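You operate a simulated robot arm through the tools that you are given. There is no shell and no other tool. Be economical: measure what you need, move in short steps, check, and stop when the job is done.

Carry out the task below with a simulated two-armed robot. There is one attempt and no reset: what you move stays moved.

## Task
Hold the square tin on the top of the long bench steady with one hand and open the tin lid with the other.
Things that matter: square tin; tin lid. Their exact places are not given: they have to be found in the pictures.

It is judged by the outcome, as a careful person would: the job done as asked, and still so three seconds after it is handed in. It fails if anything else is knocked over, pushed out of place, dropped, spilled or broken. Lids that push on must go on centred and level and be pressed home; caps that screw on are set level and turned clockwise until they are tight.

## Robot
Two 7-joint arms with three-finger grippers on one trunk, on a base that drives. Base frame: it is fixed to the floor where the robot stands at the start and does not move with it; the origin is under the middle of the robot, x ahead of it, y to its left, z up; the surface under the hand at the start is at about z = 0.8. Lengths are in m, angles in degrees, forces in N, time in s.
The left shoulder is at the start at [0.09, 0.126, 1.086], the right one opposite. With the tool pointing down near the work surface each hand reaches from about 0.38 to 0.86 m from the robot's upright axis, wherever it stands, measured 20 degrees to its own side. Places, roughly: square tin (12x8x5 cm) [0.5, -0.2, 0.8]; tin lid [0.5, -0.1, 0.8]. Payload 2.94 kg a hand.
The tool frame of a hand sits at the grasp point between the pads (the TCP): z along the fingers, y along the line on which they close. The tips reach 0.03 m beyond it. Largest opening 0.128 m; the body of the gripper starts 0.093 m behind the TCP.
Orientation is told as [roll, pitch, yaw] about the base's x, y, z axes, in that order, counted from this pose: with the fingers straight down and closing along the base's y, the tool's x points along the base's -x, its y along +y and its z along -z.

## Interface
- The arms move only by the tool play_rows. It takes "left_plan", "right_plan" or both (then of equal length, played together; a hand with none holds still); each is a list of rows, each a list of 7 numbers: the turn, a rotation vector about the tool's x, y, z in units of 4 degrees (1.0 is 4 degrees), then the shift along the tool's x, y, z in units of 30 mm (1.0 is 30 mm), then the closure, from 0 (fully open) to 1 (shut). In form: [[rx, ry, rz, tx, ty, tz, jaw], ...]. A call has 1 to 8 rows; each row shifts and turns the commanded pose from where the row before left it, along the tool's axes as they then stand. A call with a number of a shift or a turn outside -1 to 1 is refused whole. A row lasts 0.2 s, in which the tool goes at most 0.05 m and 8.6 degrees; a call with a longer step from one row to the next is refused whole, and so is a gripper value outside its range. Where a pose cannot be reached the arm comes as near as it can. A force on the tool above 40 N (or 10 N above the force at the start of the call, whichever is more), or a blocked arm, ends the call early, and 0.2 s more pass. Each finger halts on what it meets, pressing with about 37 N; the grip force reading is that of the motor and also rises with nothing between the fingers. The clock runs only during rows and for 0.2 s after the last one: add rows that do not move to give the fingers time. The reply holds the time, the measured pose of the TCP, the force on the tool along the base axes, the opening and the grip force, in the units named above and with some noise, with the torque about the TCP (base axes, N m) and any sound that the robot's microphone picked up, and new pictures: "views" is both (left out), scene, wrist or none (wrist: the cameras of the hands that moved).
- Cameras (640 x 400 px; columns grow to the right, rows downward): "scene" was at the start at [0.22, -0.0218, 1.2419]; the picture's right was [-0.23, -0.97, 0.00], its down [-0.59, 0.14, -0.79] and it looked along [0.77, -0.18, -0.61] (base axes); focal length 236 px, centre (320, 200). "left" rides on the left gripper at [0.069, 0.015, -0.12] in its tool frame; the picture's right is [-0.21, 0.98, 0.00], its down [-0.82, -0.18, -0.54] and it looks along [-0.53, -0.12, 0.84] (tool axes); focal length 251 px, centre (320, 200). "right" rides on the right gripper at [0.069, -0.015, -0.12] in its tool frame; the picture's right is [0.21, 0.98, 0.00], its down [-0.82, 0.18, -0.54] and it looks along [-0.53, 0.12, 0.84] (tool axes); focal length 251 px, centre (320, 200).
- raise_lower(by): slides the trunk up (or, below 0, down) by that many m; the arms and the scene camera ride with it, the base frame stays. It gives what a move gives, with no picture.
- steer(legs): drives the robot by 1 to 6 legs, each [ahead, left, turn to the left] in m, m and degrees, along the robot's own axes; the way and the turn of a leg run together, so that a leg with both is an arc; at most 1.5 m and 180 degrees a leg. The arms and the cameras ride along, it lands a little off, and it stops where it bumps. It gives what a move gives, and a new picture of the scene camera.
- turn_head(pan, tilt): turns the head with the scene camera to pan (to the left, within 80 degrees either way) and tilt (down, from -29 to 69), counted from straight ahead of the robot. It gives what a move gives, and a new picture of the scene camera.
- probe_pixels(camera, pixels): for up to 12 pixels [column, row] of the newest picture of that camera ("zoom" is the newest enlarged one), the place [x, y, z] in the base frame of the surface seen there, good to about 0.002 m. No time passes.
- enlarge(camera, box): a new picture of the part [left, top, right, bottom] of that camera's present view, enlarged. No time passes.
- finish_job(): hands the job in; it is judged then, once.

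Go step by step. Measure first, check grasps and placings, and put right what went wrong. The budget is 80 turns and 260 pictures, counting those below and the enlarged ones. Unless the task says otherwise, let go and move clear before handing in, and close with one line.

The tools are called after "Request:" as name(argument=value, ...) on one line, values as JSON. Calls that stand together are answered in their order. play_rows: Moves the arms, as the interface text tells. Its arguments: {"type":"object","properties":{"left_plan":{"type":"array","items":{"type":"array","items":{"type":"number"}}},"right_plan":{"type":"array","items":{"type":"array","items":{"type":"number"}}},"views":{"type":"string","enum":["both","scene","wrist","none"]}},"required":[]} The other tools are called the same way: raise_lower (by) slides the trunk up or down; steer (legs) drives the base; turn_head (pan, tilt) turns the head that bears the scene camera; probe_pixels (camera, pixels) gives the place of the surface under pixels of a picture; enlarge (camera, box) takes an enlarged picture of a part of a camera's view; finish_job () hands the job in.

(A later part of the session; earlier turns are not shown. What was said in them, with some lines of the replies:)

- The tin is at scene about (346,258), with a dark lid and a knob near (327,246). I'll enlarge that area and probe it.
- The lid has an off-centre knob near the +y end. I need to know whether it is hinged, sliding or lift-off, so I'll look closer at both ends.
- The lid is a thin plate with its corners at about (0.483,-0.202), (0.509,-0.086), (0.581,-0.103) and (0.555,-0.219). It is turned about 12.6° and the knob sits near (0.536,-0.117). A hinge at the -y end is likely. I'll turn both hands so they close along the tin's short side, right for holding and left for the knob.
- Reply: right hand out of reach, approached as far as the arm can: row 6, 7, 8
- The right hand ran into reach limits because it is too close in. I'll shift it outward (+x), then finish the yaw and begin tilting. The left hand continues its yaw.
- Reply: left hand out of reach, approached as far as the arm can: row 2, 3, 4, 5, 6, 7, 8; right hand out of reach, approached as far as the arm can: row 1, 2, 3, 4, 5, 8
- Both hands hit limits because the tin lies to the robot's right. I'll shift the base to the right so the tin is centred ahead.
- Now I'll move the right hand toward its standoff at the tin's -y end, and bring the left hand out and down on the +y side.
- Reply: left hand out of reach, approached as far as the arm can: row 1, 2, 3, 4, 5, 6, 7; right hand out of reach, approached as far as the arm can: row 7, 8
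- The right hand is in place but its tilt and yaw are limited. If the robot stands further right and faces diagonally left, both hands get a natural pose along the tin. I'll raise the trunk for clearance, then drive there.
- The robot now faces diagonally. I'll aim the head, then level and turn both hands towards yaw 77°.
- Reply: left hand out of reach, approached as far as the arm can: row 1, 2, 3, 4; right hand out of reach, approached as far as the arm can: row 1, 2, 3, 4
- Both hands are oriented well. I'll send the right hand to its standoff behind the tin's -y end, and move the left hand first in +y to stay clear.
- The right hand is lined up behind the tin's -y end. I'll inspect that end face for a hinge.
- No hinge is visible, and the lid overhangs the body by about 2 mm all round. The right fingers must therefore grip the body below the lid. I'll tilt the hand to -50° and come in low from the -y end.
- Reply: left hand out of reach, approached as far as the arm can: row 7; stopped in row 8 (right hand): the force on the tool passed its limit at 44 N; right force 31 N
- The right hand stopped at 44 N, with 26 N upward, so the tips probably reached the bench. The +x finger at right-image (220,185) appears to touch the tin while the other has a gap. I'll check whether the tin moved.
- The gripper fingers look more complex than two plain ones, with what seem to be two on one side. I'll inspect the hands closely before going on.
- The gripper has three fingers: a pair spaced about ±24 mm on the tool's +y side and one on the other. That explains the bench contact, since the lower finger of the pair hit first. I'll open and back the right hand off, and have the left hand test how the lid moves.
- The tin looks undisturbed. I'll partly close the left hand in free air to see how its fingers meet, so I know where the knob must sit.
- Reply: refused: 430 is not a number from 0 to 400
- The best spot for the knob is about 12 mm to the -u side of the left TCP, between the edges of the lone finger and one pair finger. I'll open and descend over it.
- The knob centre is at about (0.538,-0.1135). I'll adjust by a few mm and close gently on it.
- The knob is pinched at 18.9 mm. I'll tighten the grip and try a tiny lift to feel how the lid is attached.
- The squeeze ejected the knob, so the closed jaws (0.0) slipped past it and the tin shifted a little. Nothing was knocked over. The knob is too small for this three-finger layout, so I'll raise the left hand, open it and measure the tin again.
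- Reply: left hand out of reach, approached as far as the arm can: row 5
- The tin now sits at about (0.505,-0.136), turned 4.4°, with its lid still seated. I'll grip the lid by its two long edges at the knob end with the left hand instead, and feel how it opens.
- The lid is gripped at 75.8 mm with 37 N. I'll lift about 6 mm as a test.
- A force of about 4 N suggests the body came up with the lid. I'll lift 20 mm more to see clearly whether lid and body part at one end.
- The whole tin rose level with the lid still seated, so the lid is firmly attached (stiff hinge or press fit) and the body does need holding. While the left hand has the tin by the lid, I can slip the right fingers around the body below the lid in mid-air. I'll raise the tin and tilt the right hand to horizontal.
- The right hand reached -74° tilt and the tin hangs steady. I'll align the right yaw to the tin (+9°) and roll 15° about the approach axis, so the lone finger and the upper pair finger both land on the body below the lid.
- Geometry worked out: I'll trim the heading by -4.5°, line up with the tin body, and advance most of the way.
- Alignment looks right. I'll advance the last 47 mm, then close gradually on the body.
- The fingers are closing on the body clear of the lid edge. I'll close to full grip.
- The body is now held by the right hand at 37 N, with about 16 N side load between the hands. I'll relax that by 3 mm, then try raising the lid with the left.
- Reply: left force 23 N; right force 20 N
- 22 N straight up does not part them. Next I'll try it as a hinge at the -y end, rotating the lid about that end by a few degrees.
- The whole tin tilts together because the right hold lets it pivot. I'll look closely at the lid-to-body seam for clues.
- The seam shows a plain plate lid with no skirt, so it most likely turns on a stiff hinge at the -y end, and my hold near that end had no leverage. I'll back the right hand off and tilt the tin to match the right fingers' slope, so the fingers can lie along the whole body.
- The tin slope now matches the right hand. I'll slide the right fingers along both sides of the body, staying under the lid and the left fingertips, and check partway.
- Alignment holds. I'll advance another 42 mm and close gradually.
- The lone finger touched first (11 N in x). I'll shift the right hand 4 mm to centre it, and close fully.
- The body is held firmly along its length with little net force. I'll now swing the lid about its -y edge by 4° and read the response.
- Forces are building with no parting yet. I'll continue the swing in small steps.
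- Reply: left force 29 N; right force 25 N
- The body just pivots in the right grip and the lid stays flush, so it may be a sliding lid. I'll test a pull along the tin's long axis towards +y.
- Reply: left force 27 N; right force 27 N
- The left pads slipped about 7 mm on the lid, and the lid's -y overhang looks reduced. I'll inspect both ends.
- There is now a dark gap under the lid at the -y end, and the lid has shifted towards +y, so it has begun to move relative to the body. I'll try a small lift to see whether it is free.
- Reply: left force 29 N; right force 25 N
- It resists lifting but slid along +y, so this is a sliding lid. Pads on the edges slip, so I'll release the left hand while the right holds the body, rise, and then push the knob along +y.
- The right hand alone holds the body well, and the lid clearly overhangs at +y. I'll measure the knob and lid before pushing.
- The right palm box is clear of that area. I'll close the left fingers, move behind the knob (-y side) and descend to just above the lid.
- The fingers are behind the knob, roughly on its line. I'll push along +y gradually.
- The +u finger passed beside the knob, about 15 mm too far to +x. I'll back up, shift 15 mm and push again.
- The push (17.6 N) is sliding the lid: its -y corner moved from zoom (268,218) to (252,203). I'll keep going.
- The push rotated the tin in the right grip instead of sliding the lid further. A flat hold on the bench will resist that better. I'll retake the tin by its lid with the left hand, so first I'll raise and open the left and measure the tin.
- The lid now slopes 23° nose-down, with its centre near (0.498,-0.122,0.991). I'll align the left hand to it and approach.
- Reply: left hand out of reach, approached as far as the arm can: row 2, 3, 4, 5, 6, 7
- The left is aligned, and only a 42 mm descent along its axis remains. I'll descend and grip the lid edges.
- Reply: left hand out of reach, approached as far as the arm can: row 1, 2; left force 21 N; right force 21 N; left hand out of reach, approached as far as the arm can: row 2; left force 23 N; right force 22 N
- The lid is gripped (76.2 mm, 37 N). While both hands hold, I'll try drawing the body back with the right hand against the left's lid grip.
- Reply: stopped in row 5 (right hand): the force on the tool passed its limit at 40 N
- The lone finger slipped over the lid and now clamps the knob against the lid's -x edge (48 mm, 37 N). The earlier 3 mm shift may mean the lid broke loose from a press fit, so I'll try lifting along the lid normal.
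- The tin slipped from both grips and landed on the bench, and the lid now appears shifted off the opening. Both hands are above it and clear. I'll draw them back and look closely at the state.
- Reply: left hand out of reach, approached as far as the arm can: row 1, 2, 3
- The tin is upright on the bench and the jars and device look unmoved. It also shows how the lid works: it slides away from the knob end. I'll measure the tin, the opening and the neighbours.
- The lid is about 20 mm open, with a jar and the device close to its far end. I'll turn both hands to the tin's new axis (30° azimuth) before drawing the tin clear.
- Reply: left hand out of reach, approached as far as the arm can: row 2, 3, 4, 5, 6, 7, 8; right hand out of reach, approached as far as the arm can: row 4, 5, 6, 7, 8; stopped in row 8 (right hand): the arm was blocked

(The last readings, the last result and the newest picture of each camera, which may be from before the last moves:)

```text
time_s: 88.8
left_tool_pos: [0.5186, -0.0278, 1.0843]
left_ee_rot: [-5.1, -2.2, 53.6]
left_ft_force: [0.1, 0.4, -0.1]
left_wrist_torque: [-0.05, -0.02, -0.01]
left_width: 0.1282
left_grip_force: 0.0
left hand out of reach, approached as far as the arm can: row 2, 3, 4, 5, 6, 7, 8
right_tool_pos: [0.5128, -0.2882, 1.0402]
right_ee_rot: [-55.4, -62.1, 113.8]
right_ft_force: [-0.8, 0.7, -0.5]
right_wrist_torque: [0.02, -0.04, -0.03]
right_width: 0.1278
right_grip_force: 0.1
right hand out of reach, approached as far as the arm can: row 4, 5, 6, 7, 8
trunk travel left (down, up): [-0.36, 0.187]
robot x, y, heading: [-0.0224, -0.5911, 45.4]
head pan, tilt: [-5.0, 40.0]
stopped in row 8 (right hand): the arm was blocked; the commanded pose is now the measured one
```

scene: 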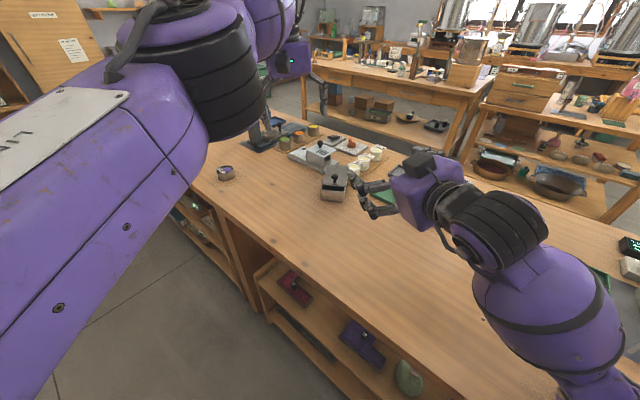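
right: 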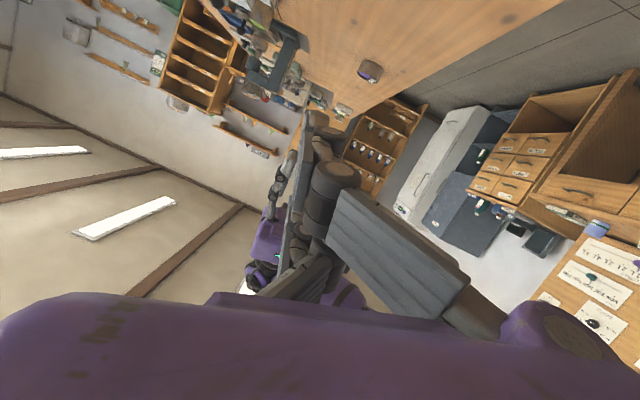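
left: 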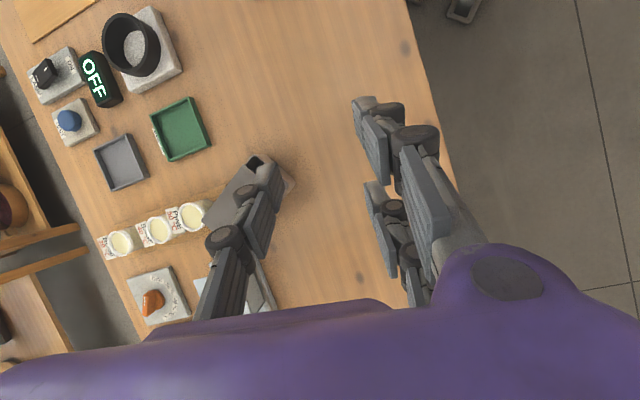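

The right hand ran into a joint limit. I'll rotate it to a natural forward pose (yaw 30, pitch -55) and finish turning the left to vertical.

Request:
play_rows(right_plan=[[0.389, 0.498, 0.703, 0, 0, 0, 0], [0.389, 0.498, 0.703, 0, 0, 0, 0], [0.389, 0.498, 0.703, 0, 0, 0, 0], [0.389, 0.498, 0.703, 0, 0, 0, 0], [0.389, 0.498, 0.703, 0, 0, 0, 0], [0.389, 0.498, 0.703, 0, 0, 0, 0], [0.389, 0.498, 0.703, 0, 0, 0, 0], [0.389, 0.498, 0.703, 0, 0, 0, 0]], left_plan=[[-0.21, 0.09, 0.98, 0, 0, 0, 0], [-0.21, 0.09, 0.98, 0, 0, 0, 0], [-0.21, 0.09, 0.98, 0, 0, 0, 0], [-0.21, 0.09, 0.98, 0, 0, 0, 0], [-0.21, 0.09, 0.98, 0, 0, 0, 0], [-0.21, 0.09, 0.98, 0, 0, 0, 0], [0, 0, 0, 0, 0, 0, 0], [0, 0, 0, 0, 0, 0, 0]], views="none")

Request:
play_rows(right_plan=[[0.389, 0.498, 0.703, 0, 0, 0, 0], [0.389, 0.498, 0.703, 0, 0, 0, 0], [0.389, 0.498, 0.703, 0, 0, 0, 0], [0.389, 0.498, 0.703, 0, 0, 0, 0], [0, 0, 0, 0, 0, 0, 0]], views="scene")

```text
time_s: 90.6
left_tool_pos: [0.5145, -0.0444, 1.0827]
left_ee_rot: [0.7, -0.9, 30.2]
left_ft_force: [-0.2, 1.1, -0.6]
left_wrist_torque: [-0.02, 0.0, 0.0]
left_width: 0.128
left_grip_force: 0.0
left hand out of reach, approached as far as the arm can: row 2, 4, 6
right_tool_pos: [0.5272, -0.3044, 1.024]
right_ee_rot: [-47.8, -63.2, 104.5]
right_ft_force: [0.1, -0.4, 0.5]
right_wrist_torque: [0.01, -0.01, 0.01]
right_width: 0.1279
right_grip_force: 0.0
right hand out of reach, approached as far as the arm can: row 1, 2, 3, 4, 5, 6, 7, 8
trunk travel left (down, up): [-0.36, 0.187]
robot x, y, heading: [-0.0245, -0.5926, 45.1]
head pan, tilt: [-5.0, 40.0]
```

```text
time_s: 91.8
left_tool_pos: [0.5153, -0.0455, 1.0824]
left_ee_rot: [0.7, -0.9, 30.3]
left_ft_force: [0.2, 0.5, -0.1]
left_wrist_torque: [-0.02, 0.0, 0.02]
left_width: 0.1281
left_grip_force: 0.1
right_tool_pos: [0.5271, -0.3051, 1.0232]
right_ee_rot: [-47.8, -63.2, 104.5]
right_ft_force: [0.4, -0.5, 0.1]
right_wrist_torque: [0.01, 0.01, 0.01]
right_width: 0.1281
right_grip_force: 0.0
right hand out of reach, approached as far as the arm can: row 1, 2, 3, 4
trunk travel left (down, up): [-0.36, 0.187]
robot x, y, heading: [-0.0252, -0.5923, 45.4]
head pan, tilt: [-5.0, 40.0]
```

scene: 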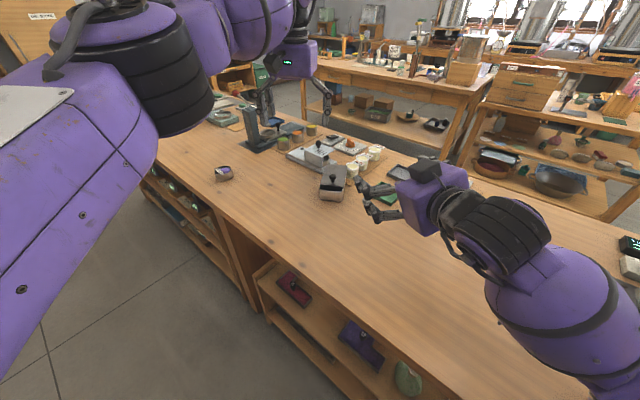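

The left is vertical at yaw 30. I'll bring it over the tin's open near end, and move the right back via undoing its roll and pitch.

Request:
play_rows(left_plan=[[0.17, 0.2, 0, -0.44, -0.97, 0, 0], [0, 0, 0, -0.44, -0.97, 0, 0], [0, 0, 0, -0.44, -0.97, 0, 0], [0, 0, 0, 0, 0, 0.9, 0], [0, 0, 0, 0, 0, 0.9, 0], [0, 0, 0, 0, 0, 0.9, 0], [0, 0, 0, 0, 0, 0.9, 0], [0, 0, 0, 0, 0, 0.9, 0]], right_plan=[[0, 0, 1, 0, 0, -0.5, 0], [0, 0, 1, 0, 0, -0.5, 0], [0, 0, 1, 0, 0, -0.5, 0], [0, 0, 1, 0, 0, -0.5, 0], [0, 0, 1, 0, 0, -0.5, 0], [0, 1, 0, 0, 0, 0, 0], [0, 1, 0, 0, 0, 0, 0], [0, 1, 0, 0, 0, 0, 0]], views="both")

```text
time_s: 93.6
left_tool_pos: [0.5424, -0.0968, 0.9404]
left_ee_rot: [0.2, -0.1, 29.9]
left_ft_force: [-0.1, 0.6, 0.2]
left_wrist_torque: [-0.03, 0.03, 0.03]
left_width: 0.1281
left_grip_force: 0.1
left hand out of reach, approached as far as the arm can: row 1, 2, 3
right_tool_pos: [0.5423, -0.3265, 1.0299]
right_ee_rot: [-0.9, -60.3, 54.4]
right_ft_force: [0.4, -0.1, 0.2]
right_wrist_torque: [0.01, -0.03, -0.01]
right_width: 0.128
right_grip_force: 0.1
right hand out of reach, approached as far as the arm can: row 1, 2, 3, 4, 5
trunk travel left (down, up): [-0.36, 0.187]
robot x, y, heading: [-0.0289, -0.5922, 45.2]
head pan, tilt: [-5.0, 40.0]
```

scene: 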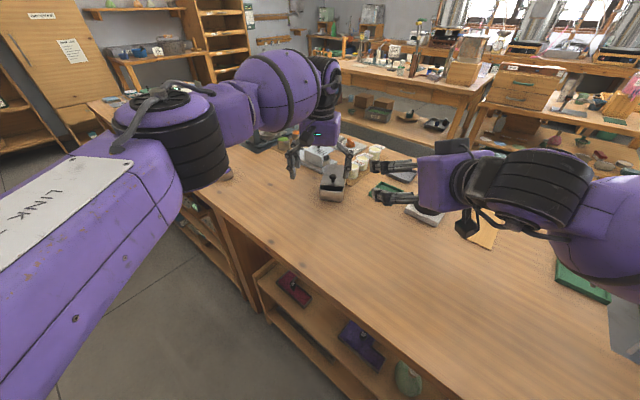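
right: 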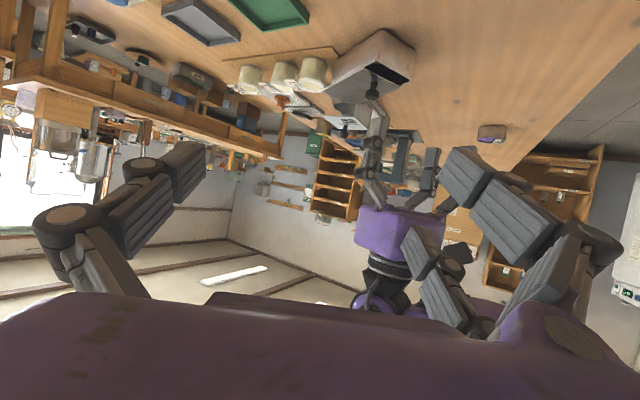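
left: 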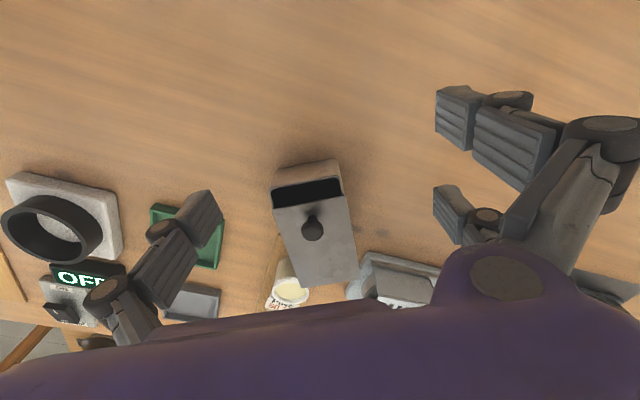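

Request:
probe_pixels(camera="left", pixels=[[275, 186], [341, 174], [276, 208], [342, 196], [299, 284], [355, 272], [312, 228], [292, 275], [360, 290], [345, 205]])

Request:
enlarge(camera="left", box=[230, 140, 430, 310])

```text
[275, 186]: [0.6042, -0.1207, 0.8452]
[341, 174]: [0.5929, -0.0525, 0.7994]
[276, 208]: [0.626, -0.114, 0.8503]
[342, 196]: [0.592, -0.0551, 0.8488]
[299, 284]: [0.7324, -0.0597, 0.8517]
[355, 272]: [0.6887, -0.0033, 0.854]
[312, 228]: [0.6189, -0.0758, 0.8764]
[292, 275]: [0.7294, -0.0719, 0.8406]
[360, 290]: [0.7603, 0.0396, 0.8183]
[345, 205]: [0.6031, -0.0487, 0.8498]
```

```text
2.35 times, centred on (330, 225) of left
```

zoom: 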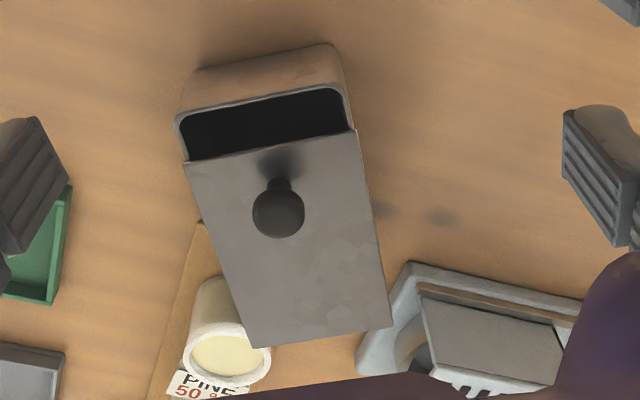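

I have a clear view of the tin, open about 20 mm at the near end. I'll lower the left hand around that end to draw the tin clear of the jar.

Request:
play_rows(left_plan=[[0, 0, 0, -0.7, -0.48, 0, 0], [0, 0, 0, -0.71, -0.48, 0, 0], [0, 0, 0, 0, 0, 0.8, 0], [0, 0, 0, 0, 0, 0.8, 0], [0, 0, 0, 0, 0, 0.8, 0], [0, 0, 0, 0, 0, 0.77, 0], [0, 0, 0, 0, 0, 0, 0.2], [0, 0, 0, 0, 0, 0, 0.32]], views="both")

```text
time_s: 95.4
left_tool_pos: [0.5639, -0.1102, 0.8464]
left_ee_rot: [0.2, -0.1, 30.0]
left_ft_force: [-0.1, 0.4, 1.6]
left_wrist_torque: [-0.03, -0.01, -0.05]
left_width: 0.0872
left_grip_force: 0.0
left hand out of reach, approached as far as the arm can: row 1, 2, 5
right_tool_pos: [0.5429, -0.3259, 1.0295]
right_ee_rot: [-0.9, -60.4, 54.3]
right_ft_force: [-0.1, 0.0, 0.7]
right_wrist_torque: [0.03, 0.01, -0.02]
right_width: 0.1282
right_grip_force: 0.2
trunk travel left (down, up): [-0.36, 0.187]
robot x, y, heading: [-0.0274, -0.5913, 45.4]
head pan, tilt: [-5.0, 40.0]
5 turns are left
```

scene: 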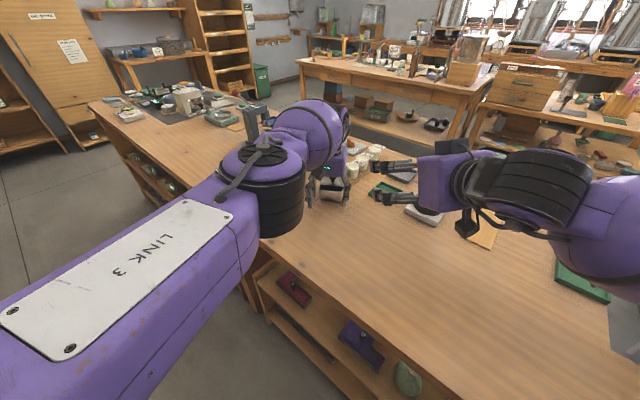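
left: 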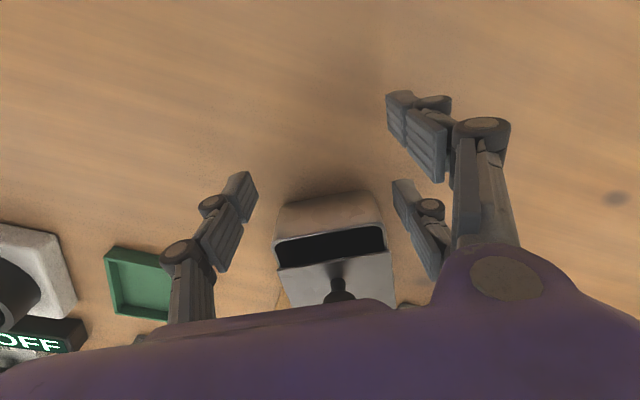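

Only 5 turns remain. The lid slides away from the knob end and is about 20 mm open. I'll lift the left hand clear and bring the right to a hold position in front of the near end.

Request:
play_rows(left_plan=[[0, 0, 0, 0, 0, -1, 0], [0, 0, 0, 0, 0, -1, 0], [0, 0, 0, 0, 0, -1, 0], [0, 0, 0, 0, 0.6, -1, 0], [0, 0, 0, 0, 0.6, -0.9, 0.5], [0, 0, 0, 0, 0.6, -0.9, 1], [0, 0, 0, 0, 0.6, -0.5, 1], [0, 0, 0, 0, 0, 0, 1]], right_plan=[[0.65, 0, 0.375, 0.24, 0.63, 0.67, 0], [0.65, 0, 0.375, 0.24, 0.63, 0.67, 0], [0.65, 0, 0.375, 0.24, 0.63, 0.67, 0], [0.65, 0, 0.375, 0.24, 0.63, 0.67, 0], [0.65, 0, 0.375, 0.24, 0.63, 0.67, 0], [0.65, 0, 0.375, 0.24, 0.63, 0.67, 0], [0.65, 0, 0.375, 0.24, 0.63, 0.67, 0], [0.65, 0, 0.375, 0.24, 0.63, 0.67, 0]], views="both")

```text
time_s: 97.2
left_tool_pos: [0.5281, -0.0495, 1.0357]
left_ee_rot: [0.2, -0.1, 29.9]
left_ft_force: [-0.3, -0.4, 0.3]
left_wrist_torque: [-0.02, 0.01, -0.04]
left_width: 0.0002
left_grip_force: 3.4
right_tool_pos: [0.5232, -0.1422, 0.9005]
right_ee_rot: [-0.6, -60.5, 30.0]
right_ft_force: [0.3, 0.2, 0.3]
right_wrist_torque: [0.0, -0.02, -0.01]
right_width: 0.1278
right_grip_force: 0.0
trunk travel left (down, up): [-0.36, 0.187]
robot x, y, heading: [-0.0243, -0.5924, 45.3]
head pan, tilt: [-5.0, 40.0]
4 turns are left
```

scene: 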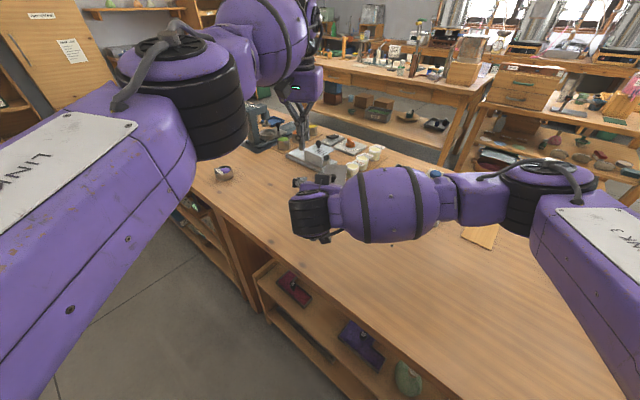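
right: 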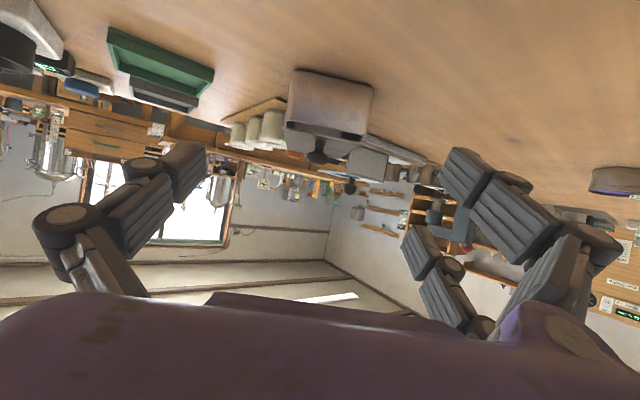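
left: 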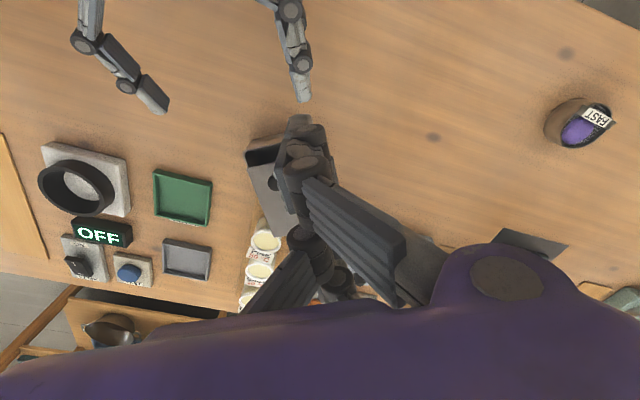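

The right hand is precisely in front of the open near end. I'll advance, grip the body and draw the tin back 90 mm, clear of the jar, while the left opens and pre-positions above.

Request:
play_rows(right_plan=[[0, 0, 0, 0, 0, 1, 0], [0, 0, 0, 0, 0, 1, 0.05], [0, 0, 0, 0, 0, 1, 0.2], [0, 0, 0, 0, 0, 0.33, 0.3], [0, 0, 0, 0, 0, 0, 0.6], [0, 0, 0, 0.4, 0, -0.7, 0.8], [0, 0, 0, 0.5, 0, -0.866, 0.8], [0, 0, 0, 0.5, 0, -0.866, 0.8]], left_plan=[[0, 0, 0, 0.35, 0.11, 0, 0.6], [0, 0, 0, 0.35, 0.11, 0, 0.3], [0, 0, 0, 0.35, 0, 0, 0], [0, 0, 0, 0.35, 0, 0, 0], [0, 0, 0, 0.35, 0, 0, 0], [0, 0, 0, 0, 0, 0, 0], [0, 0, 0, 0, 0, 0, 0], [0, 0, 0, 0, 0, 0, 0]], views="both")

```text
time_s: 99.0
left_tool_pos: [0.4799, -0.0708, 1.0368]
left_ee_rot: [0.2, -0.2, 29.9]
left_ft_force: [-0.6, 0.6, -0.1]
left_wrist_torque: [0.0, 0.01, -0.02]
left_width: 0.1279
left_grip_force: 0.0
right_tool_pos: [0.5249, -0.1411, 0.8517]
right_ee_rot: [-0.6, -60.5, 30.0]
right_ft_force: [-0.9, 0.1, 3.0]
right_wrist_torque: [0.1, 0.37, -0.01]
right_width: 0.0744
right_grip_force: 37.2
trunk travel left (down, up): [-0.36, 0.187]
robot x, y, heading: [-0.0259, -0.5892, 45.3]
head pan, tilt: [-5.0, 40.0]
3 turns are left
```

scene: 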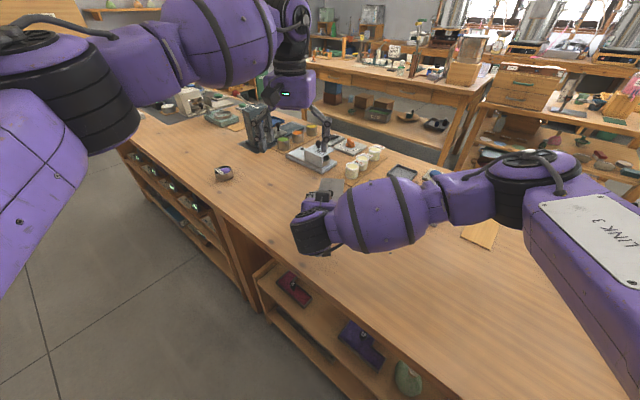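
right: 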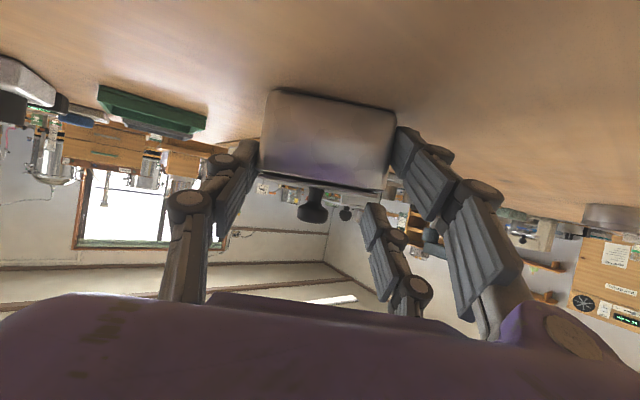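
left: 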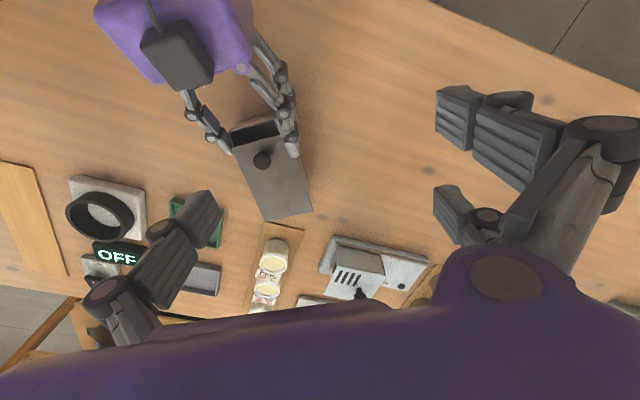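

The right hand holds the tin firmly and it is clear of the jar. I'll lower the left lone finger behind the knob as a stop, close the gap, then draw the body back with the right so the lid slides open.

Request:
play_rows(left_plan=[[0, 0, 0, 0, -0.22, 0.5, 0], [0, 0, 0, 0, 0, 0.9, 0], [0, 0, 0, 0, 0, 0.9, 0], [0, 0, 0, 0, 0, 0.9, 0], [0, 0, 0, 0, 0, 0.9, 0], [0, 0, 0, 0, 0, 0.57, 0], [0, 0, 0, 0, 0, 0, 0]], views="none")

Request:
play_rows(left_plan=[[0, 0, 0, -0.3, 0, 0, 0], [0, 0, 0, -0.3, 0, 0, 0], [0, 0, 0, -0.3, 0, 0, 0], [0, 0, 0, 0, 0, 0, 0], [0, 0, 0, 0, 0, 0, 0], [0, 0, 0, 0, 0, 0, 0], [0, 0, 0, 0, 0, 0, 0], [0, 0, 0, 0, 0, 0, 0]], right_plan=[[0, 0, 0, 0, 0, 0, 0.8], [0, 0, 0, 0, 0, 0, 0.8], [0, 0, 0, 0, 0, 0, 0.8], [0, 0, 0, 0.183, 0, -0.318, 0.8], [0, 0, 0, 0.183, 0, -0.318, 0.8], [0, 0, 0, 0.183, 0, -0.318, 0.8], [0, 0, 0, 0.183, 0, -0.318, 0.8], [0, 0, 0, 0.183, 0, -0.318, 0.8]], views="both")

Request:
enlarge(camera="left", box=[160, 40, 400, 260])

Request:
enlarge(camera="scene", box=[280, 140, 392, 220])

```text
time_s: 100.6
left_tool_pos: [0.4834, -0.0744, 0.8967]
left_ee_rot: [0.2, -0.1, 29.9]
left_ft_force: [0.5, -0.1, -0.7]
left_wrist_torque: [0.02, 0.01, -0.02]
left_width: 0.1281
left_grip_force: 0.2
right_tool_pos: [0.5242, -0.1416, 0.8516]
right_ee_rot: [-0.6, -60.6, 30.0]
right_ft_force: [-0.9, 1.4, 7.4]
right_wrist_torque: [0.26, 0.49, -0.01]
right_width: 0.0744
right_grip_force: 36.6
trunk travel left (down, up): [-0.36, 0.187]
robot x, y, heading: [-0.0268, -0.5898, 45.5]
head pan, tilt: [-5.0, 40.0]
```

```text
time_s: 102.4
left_tool_pos: [0.5097, -0.062, 0.8957]
left_ee_rot: [0.1, 0.0, 29.9]
left_ft_force: [-0.2, 0.2, 0.0]
left_wrist_torque: [0.0, -0.01, -0.03]
left_width: 0.1278
left_grip_force: 0.2
right_tool_pos: [0.4777, -0.1677, 0.8506]
right_ee_rot: [-0.5, -60.6, 30.0]
right_ft_force: [3.4, 1.5, 8.7]
right_wrist_torque: [0.35, 0.29, -0.15]
right_width: 0.0741
right_grip_force: 37.4
trunk travel left (down, up): [-0.36, 0.187]
robot x, y, heading: [-0.0236, -0.5887, 45.2]
head pan, tilt: [-5.0, 40.0]
```

scene: 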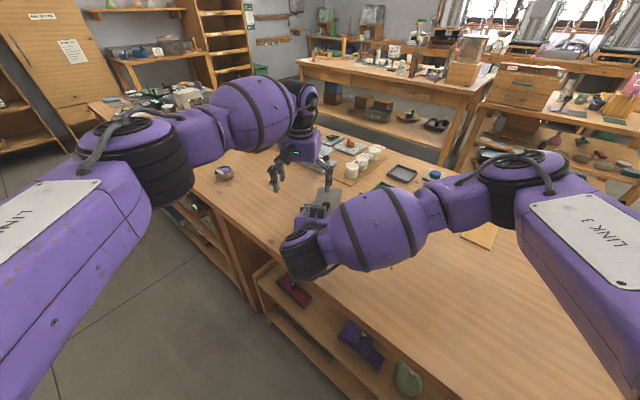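
right: 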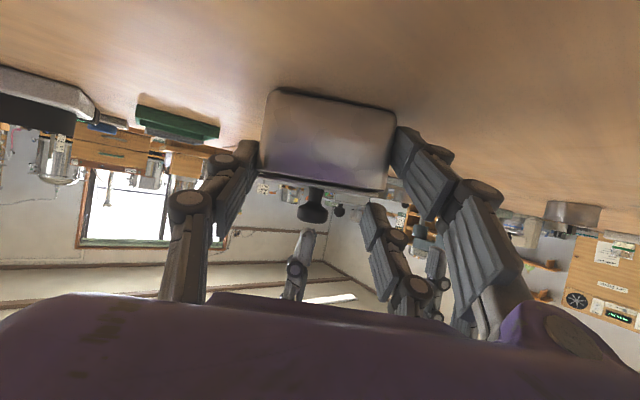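
left: 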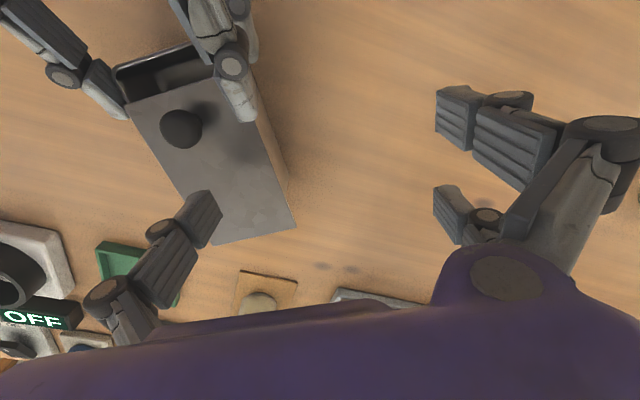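

```text
1.82 times, centred on (280, 150) of left
```

zoom: 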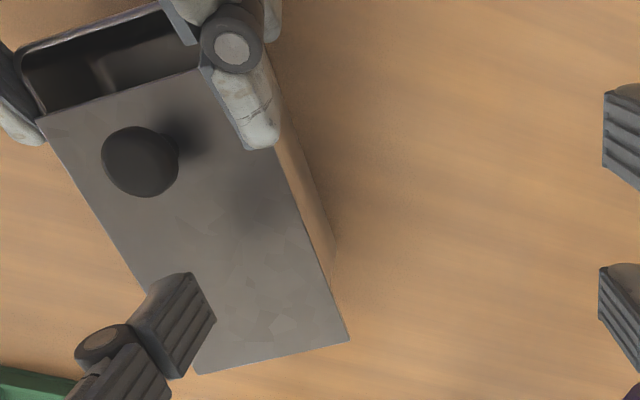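

```text
5.00 times, centred on (336, 180) of scene
2 turns are left
```

zoom: 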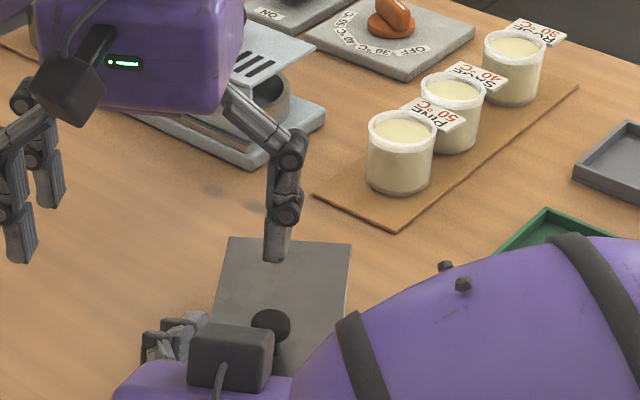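

The lone finger's tip passed just above the knob, because the tips sit higher when the hand is open. I'll go back behind it, descend 20 mm lower, push the lid open about 65 mm while the right holds, and then release and clear both hands.

Request:
play_rows(left_plan=[[0, 0, 0, 0.9, 0, -0.2, 0], [0, 0, 0, 0.9, 0, 0, 0], [0, 0, 0, 0.9, 0, 0, 0], [0, 0, 0, 0, 0, 0, 0], [0, 0, 0, 0, 0, 0.45, 0], [0, 0, 0, 0, 0, 0.44, 0], [0, 0, 0, 0, 0, 0, 0]], views="scene")

Request:
play_rows(left_plan=[[0, 0, 0, -0.3, 0, 0, 0], [0, 0, 0, -0.3, 0, 0, 0], [0, 0, 0, -0.3, 0, 0, 0], [0, 0, 0, -0.3, 0, 0, 0], [0, 0, 0, -0.3, 0, 0, 0], [0, 0, 0, -0.3, 0, 0, 0], [0, 0, 0, -0.3, 0, 0, 0], [0, 0, 0, -0.3, 0, 0, 0]], views="both")

Request:
play_rows(left_plan=[[0, 0, 0, 0.15, 0, 0, 0], [0, 0, 0, 0, 0, -0.8, 0], [0, 0, 0, 0, 0, -1, 0], [0, 0, 0, 0, 0, -1, 0], [0, 0, 0, 0, 0, -1, 0], [0, 0, 0, 0, 0, 0, 0], [0, 0, 0, 0, 0, 0, 0]], right_plan=[[0, 0, 0, 0, 0, 0, 0.3], [0, 0, 0, 0, 0, 0, 0], [0, 0, 0, 0, 0, 0, 0], [0, 0, 0, 0, 0, -0.8, 0], [0, 0, 0, 0, 0, -0.9, 0], [0, 0, 0, 0, 0, -0.9, 0], [0, 0, 0, 0, 0, -0.9, 0]], views="both")

```text
time_s: 104.0
left_tool_pos: [0.4367, -0.1013, 0.8749]
left_ee_rot: [0.2, 0.0, 29.9]
left_ft_force: [0.8, 0.0, -0.1]
left_wrist_torque: [-0.05, 0.01, 0.0]
left_width: 0.128
left_grip_force: 0.0
right_tool_pos: [0.4768, -0.1672, 0.8511]
right_ee_rot: [-0.5, -60.7, 30.0]
right_ft_force: [-0.4, 0.8, 9.4]
right_wrist_torque: [0.28, 0.44, -0.04]
right_width: 0.0742
right_grip_force: 37.1
trunk travel left (down, up): [-0.36, 0.187]
robot x, y, heading: [-0.0273, -0.594, 45.3]
head pan, tilt: [-5.0, 40.0]
```

scene: 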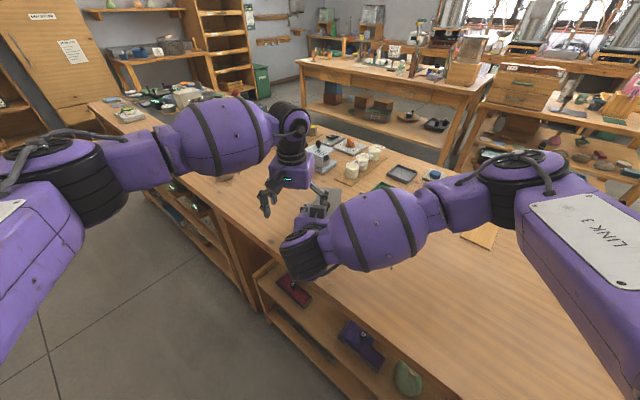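

```text
time_s: 105.8
left_tool_pos: [0.4993, -0.0673, 0.877]
left_ee_rot: [0.3, -0.1, 29.9]
left_ft_force: [0.0, -0.1, 0.6]
left_wrist_torque: [-0.02, 0.02, -0.03]
left_width: 0.1277
left_grip_force: 0.0
right_tool_pos: [0.4773, -0.1671, 0.8499]
right_ee_rot: [-0.5, -60.7, 30.1]
right_ft_force: [1.9, 1.2, 6.0]
right_wrist_torque: [0.2, 0.35, -0.01]
right_width: 0.0742
right_grip_force: 36.5
trunk travel left (down, up): [-0.36, 0.187]
robot x, y, heading: [-0.0262, -0.5909, 45.5]
head pan, tilt: [-5.0, 40.0]
```

scene: 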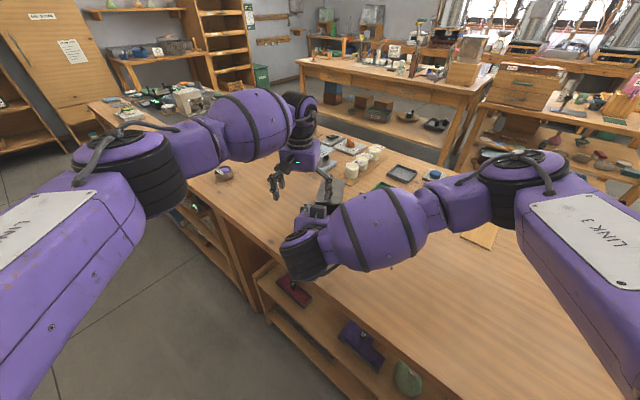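
left: 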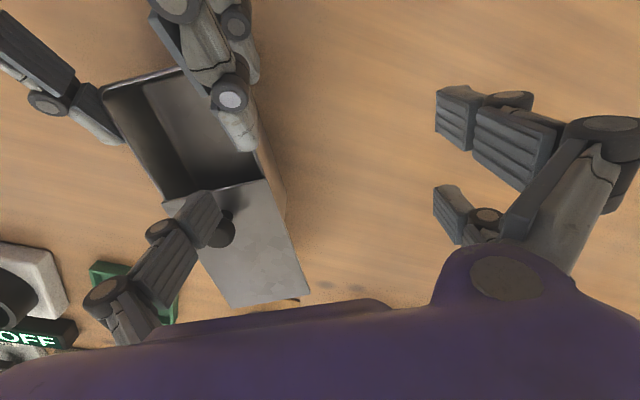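

```text
time_s: 107.4
left_tool_pos: [0.4932, -0.0718, 0.9924]
left_ee_rot: [0.2, -0.1, 29.8]
left_ft_force: [0.1, 1.2, 0.5]
left_wrist_torque: [0.0, -0.02, -0.02]
left_width: 0.1283
left_grip_force: 0.1
right_tool_pos: [0.3956, -0.2117, 0.9017]
right_ee_rot: [-0.7, -60.5, 30.1]
right_ft_force: [-0.6, 0.0, -0.9]
right_wrist_torque: [0.02, 0.01, -0.01]
right_width: 0.1281
right_grip_force: 0.1
trunk travel left (down, up): [-0.36, 0.187]
robot x, y, heading: [-0.0231, -0.5919, 45.3]
head pan, tilt: [-5.0, 40.0]
1 turns are left
```

scene: 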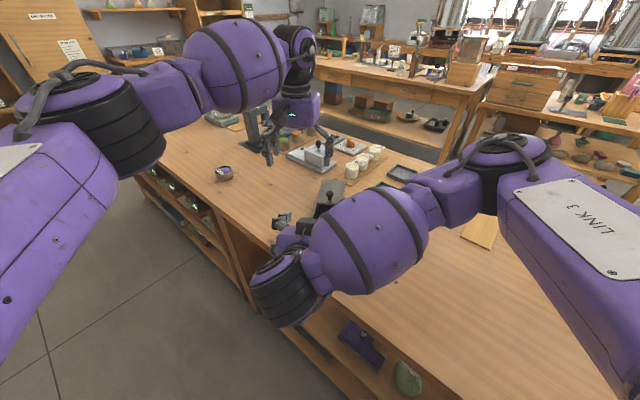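
right: 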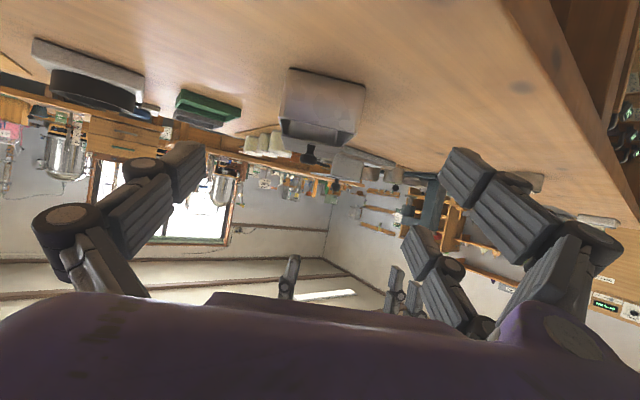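
left: 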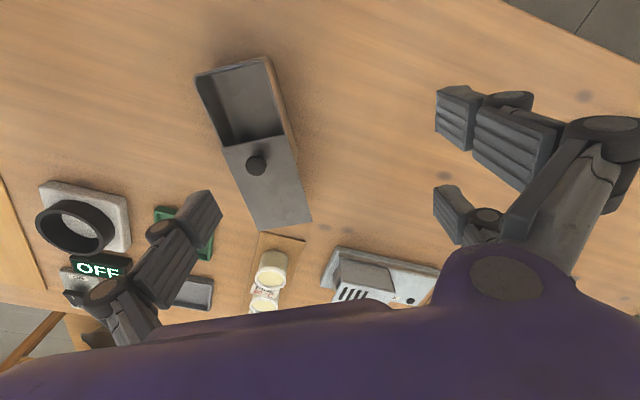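

The lid has slid well open, with most of the tin's inside showing at left-image (240,105). The tin stands upright on the bench, both hands are clear, and the neighbouring objects look undisturbed, so I'm handing in.

Request:
finish_job()

```text
The job is handed in.
```

The tin's sliding lid is more than half open, pushed with the left hand while the right held the body, and the tin stands upright on the bench. It slipped from my grip once on the way, so it landed about 9 cm from where it started and turned about 60°; nothing else appears to have moved.
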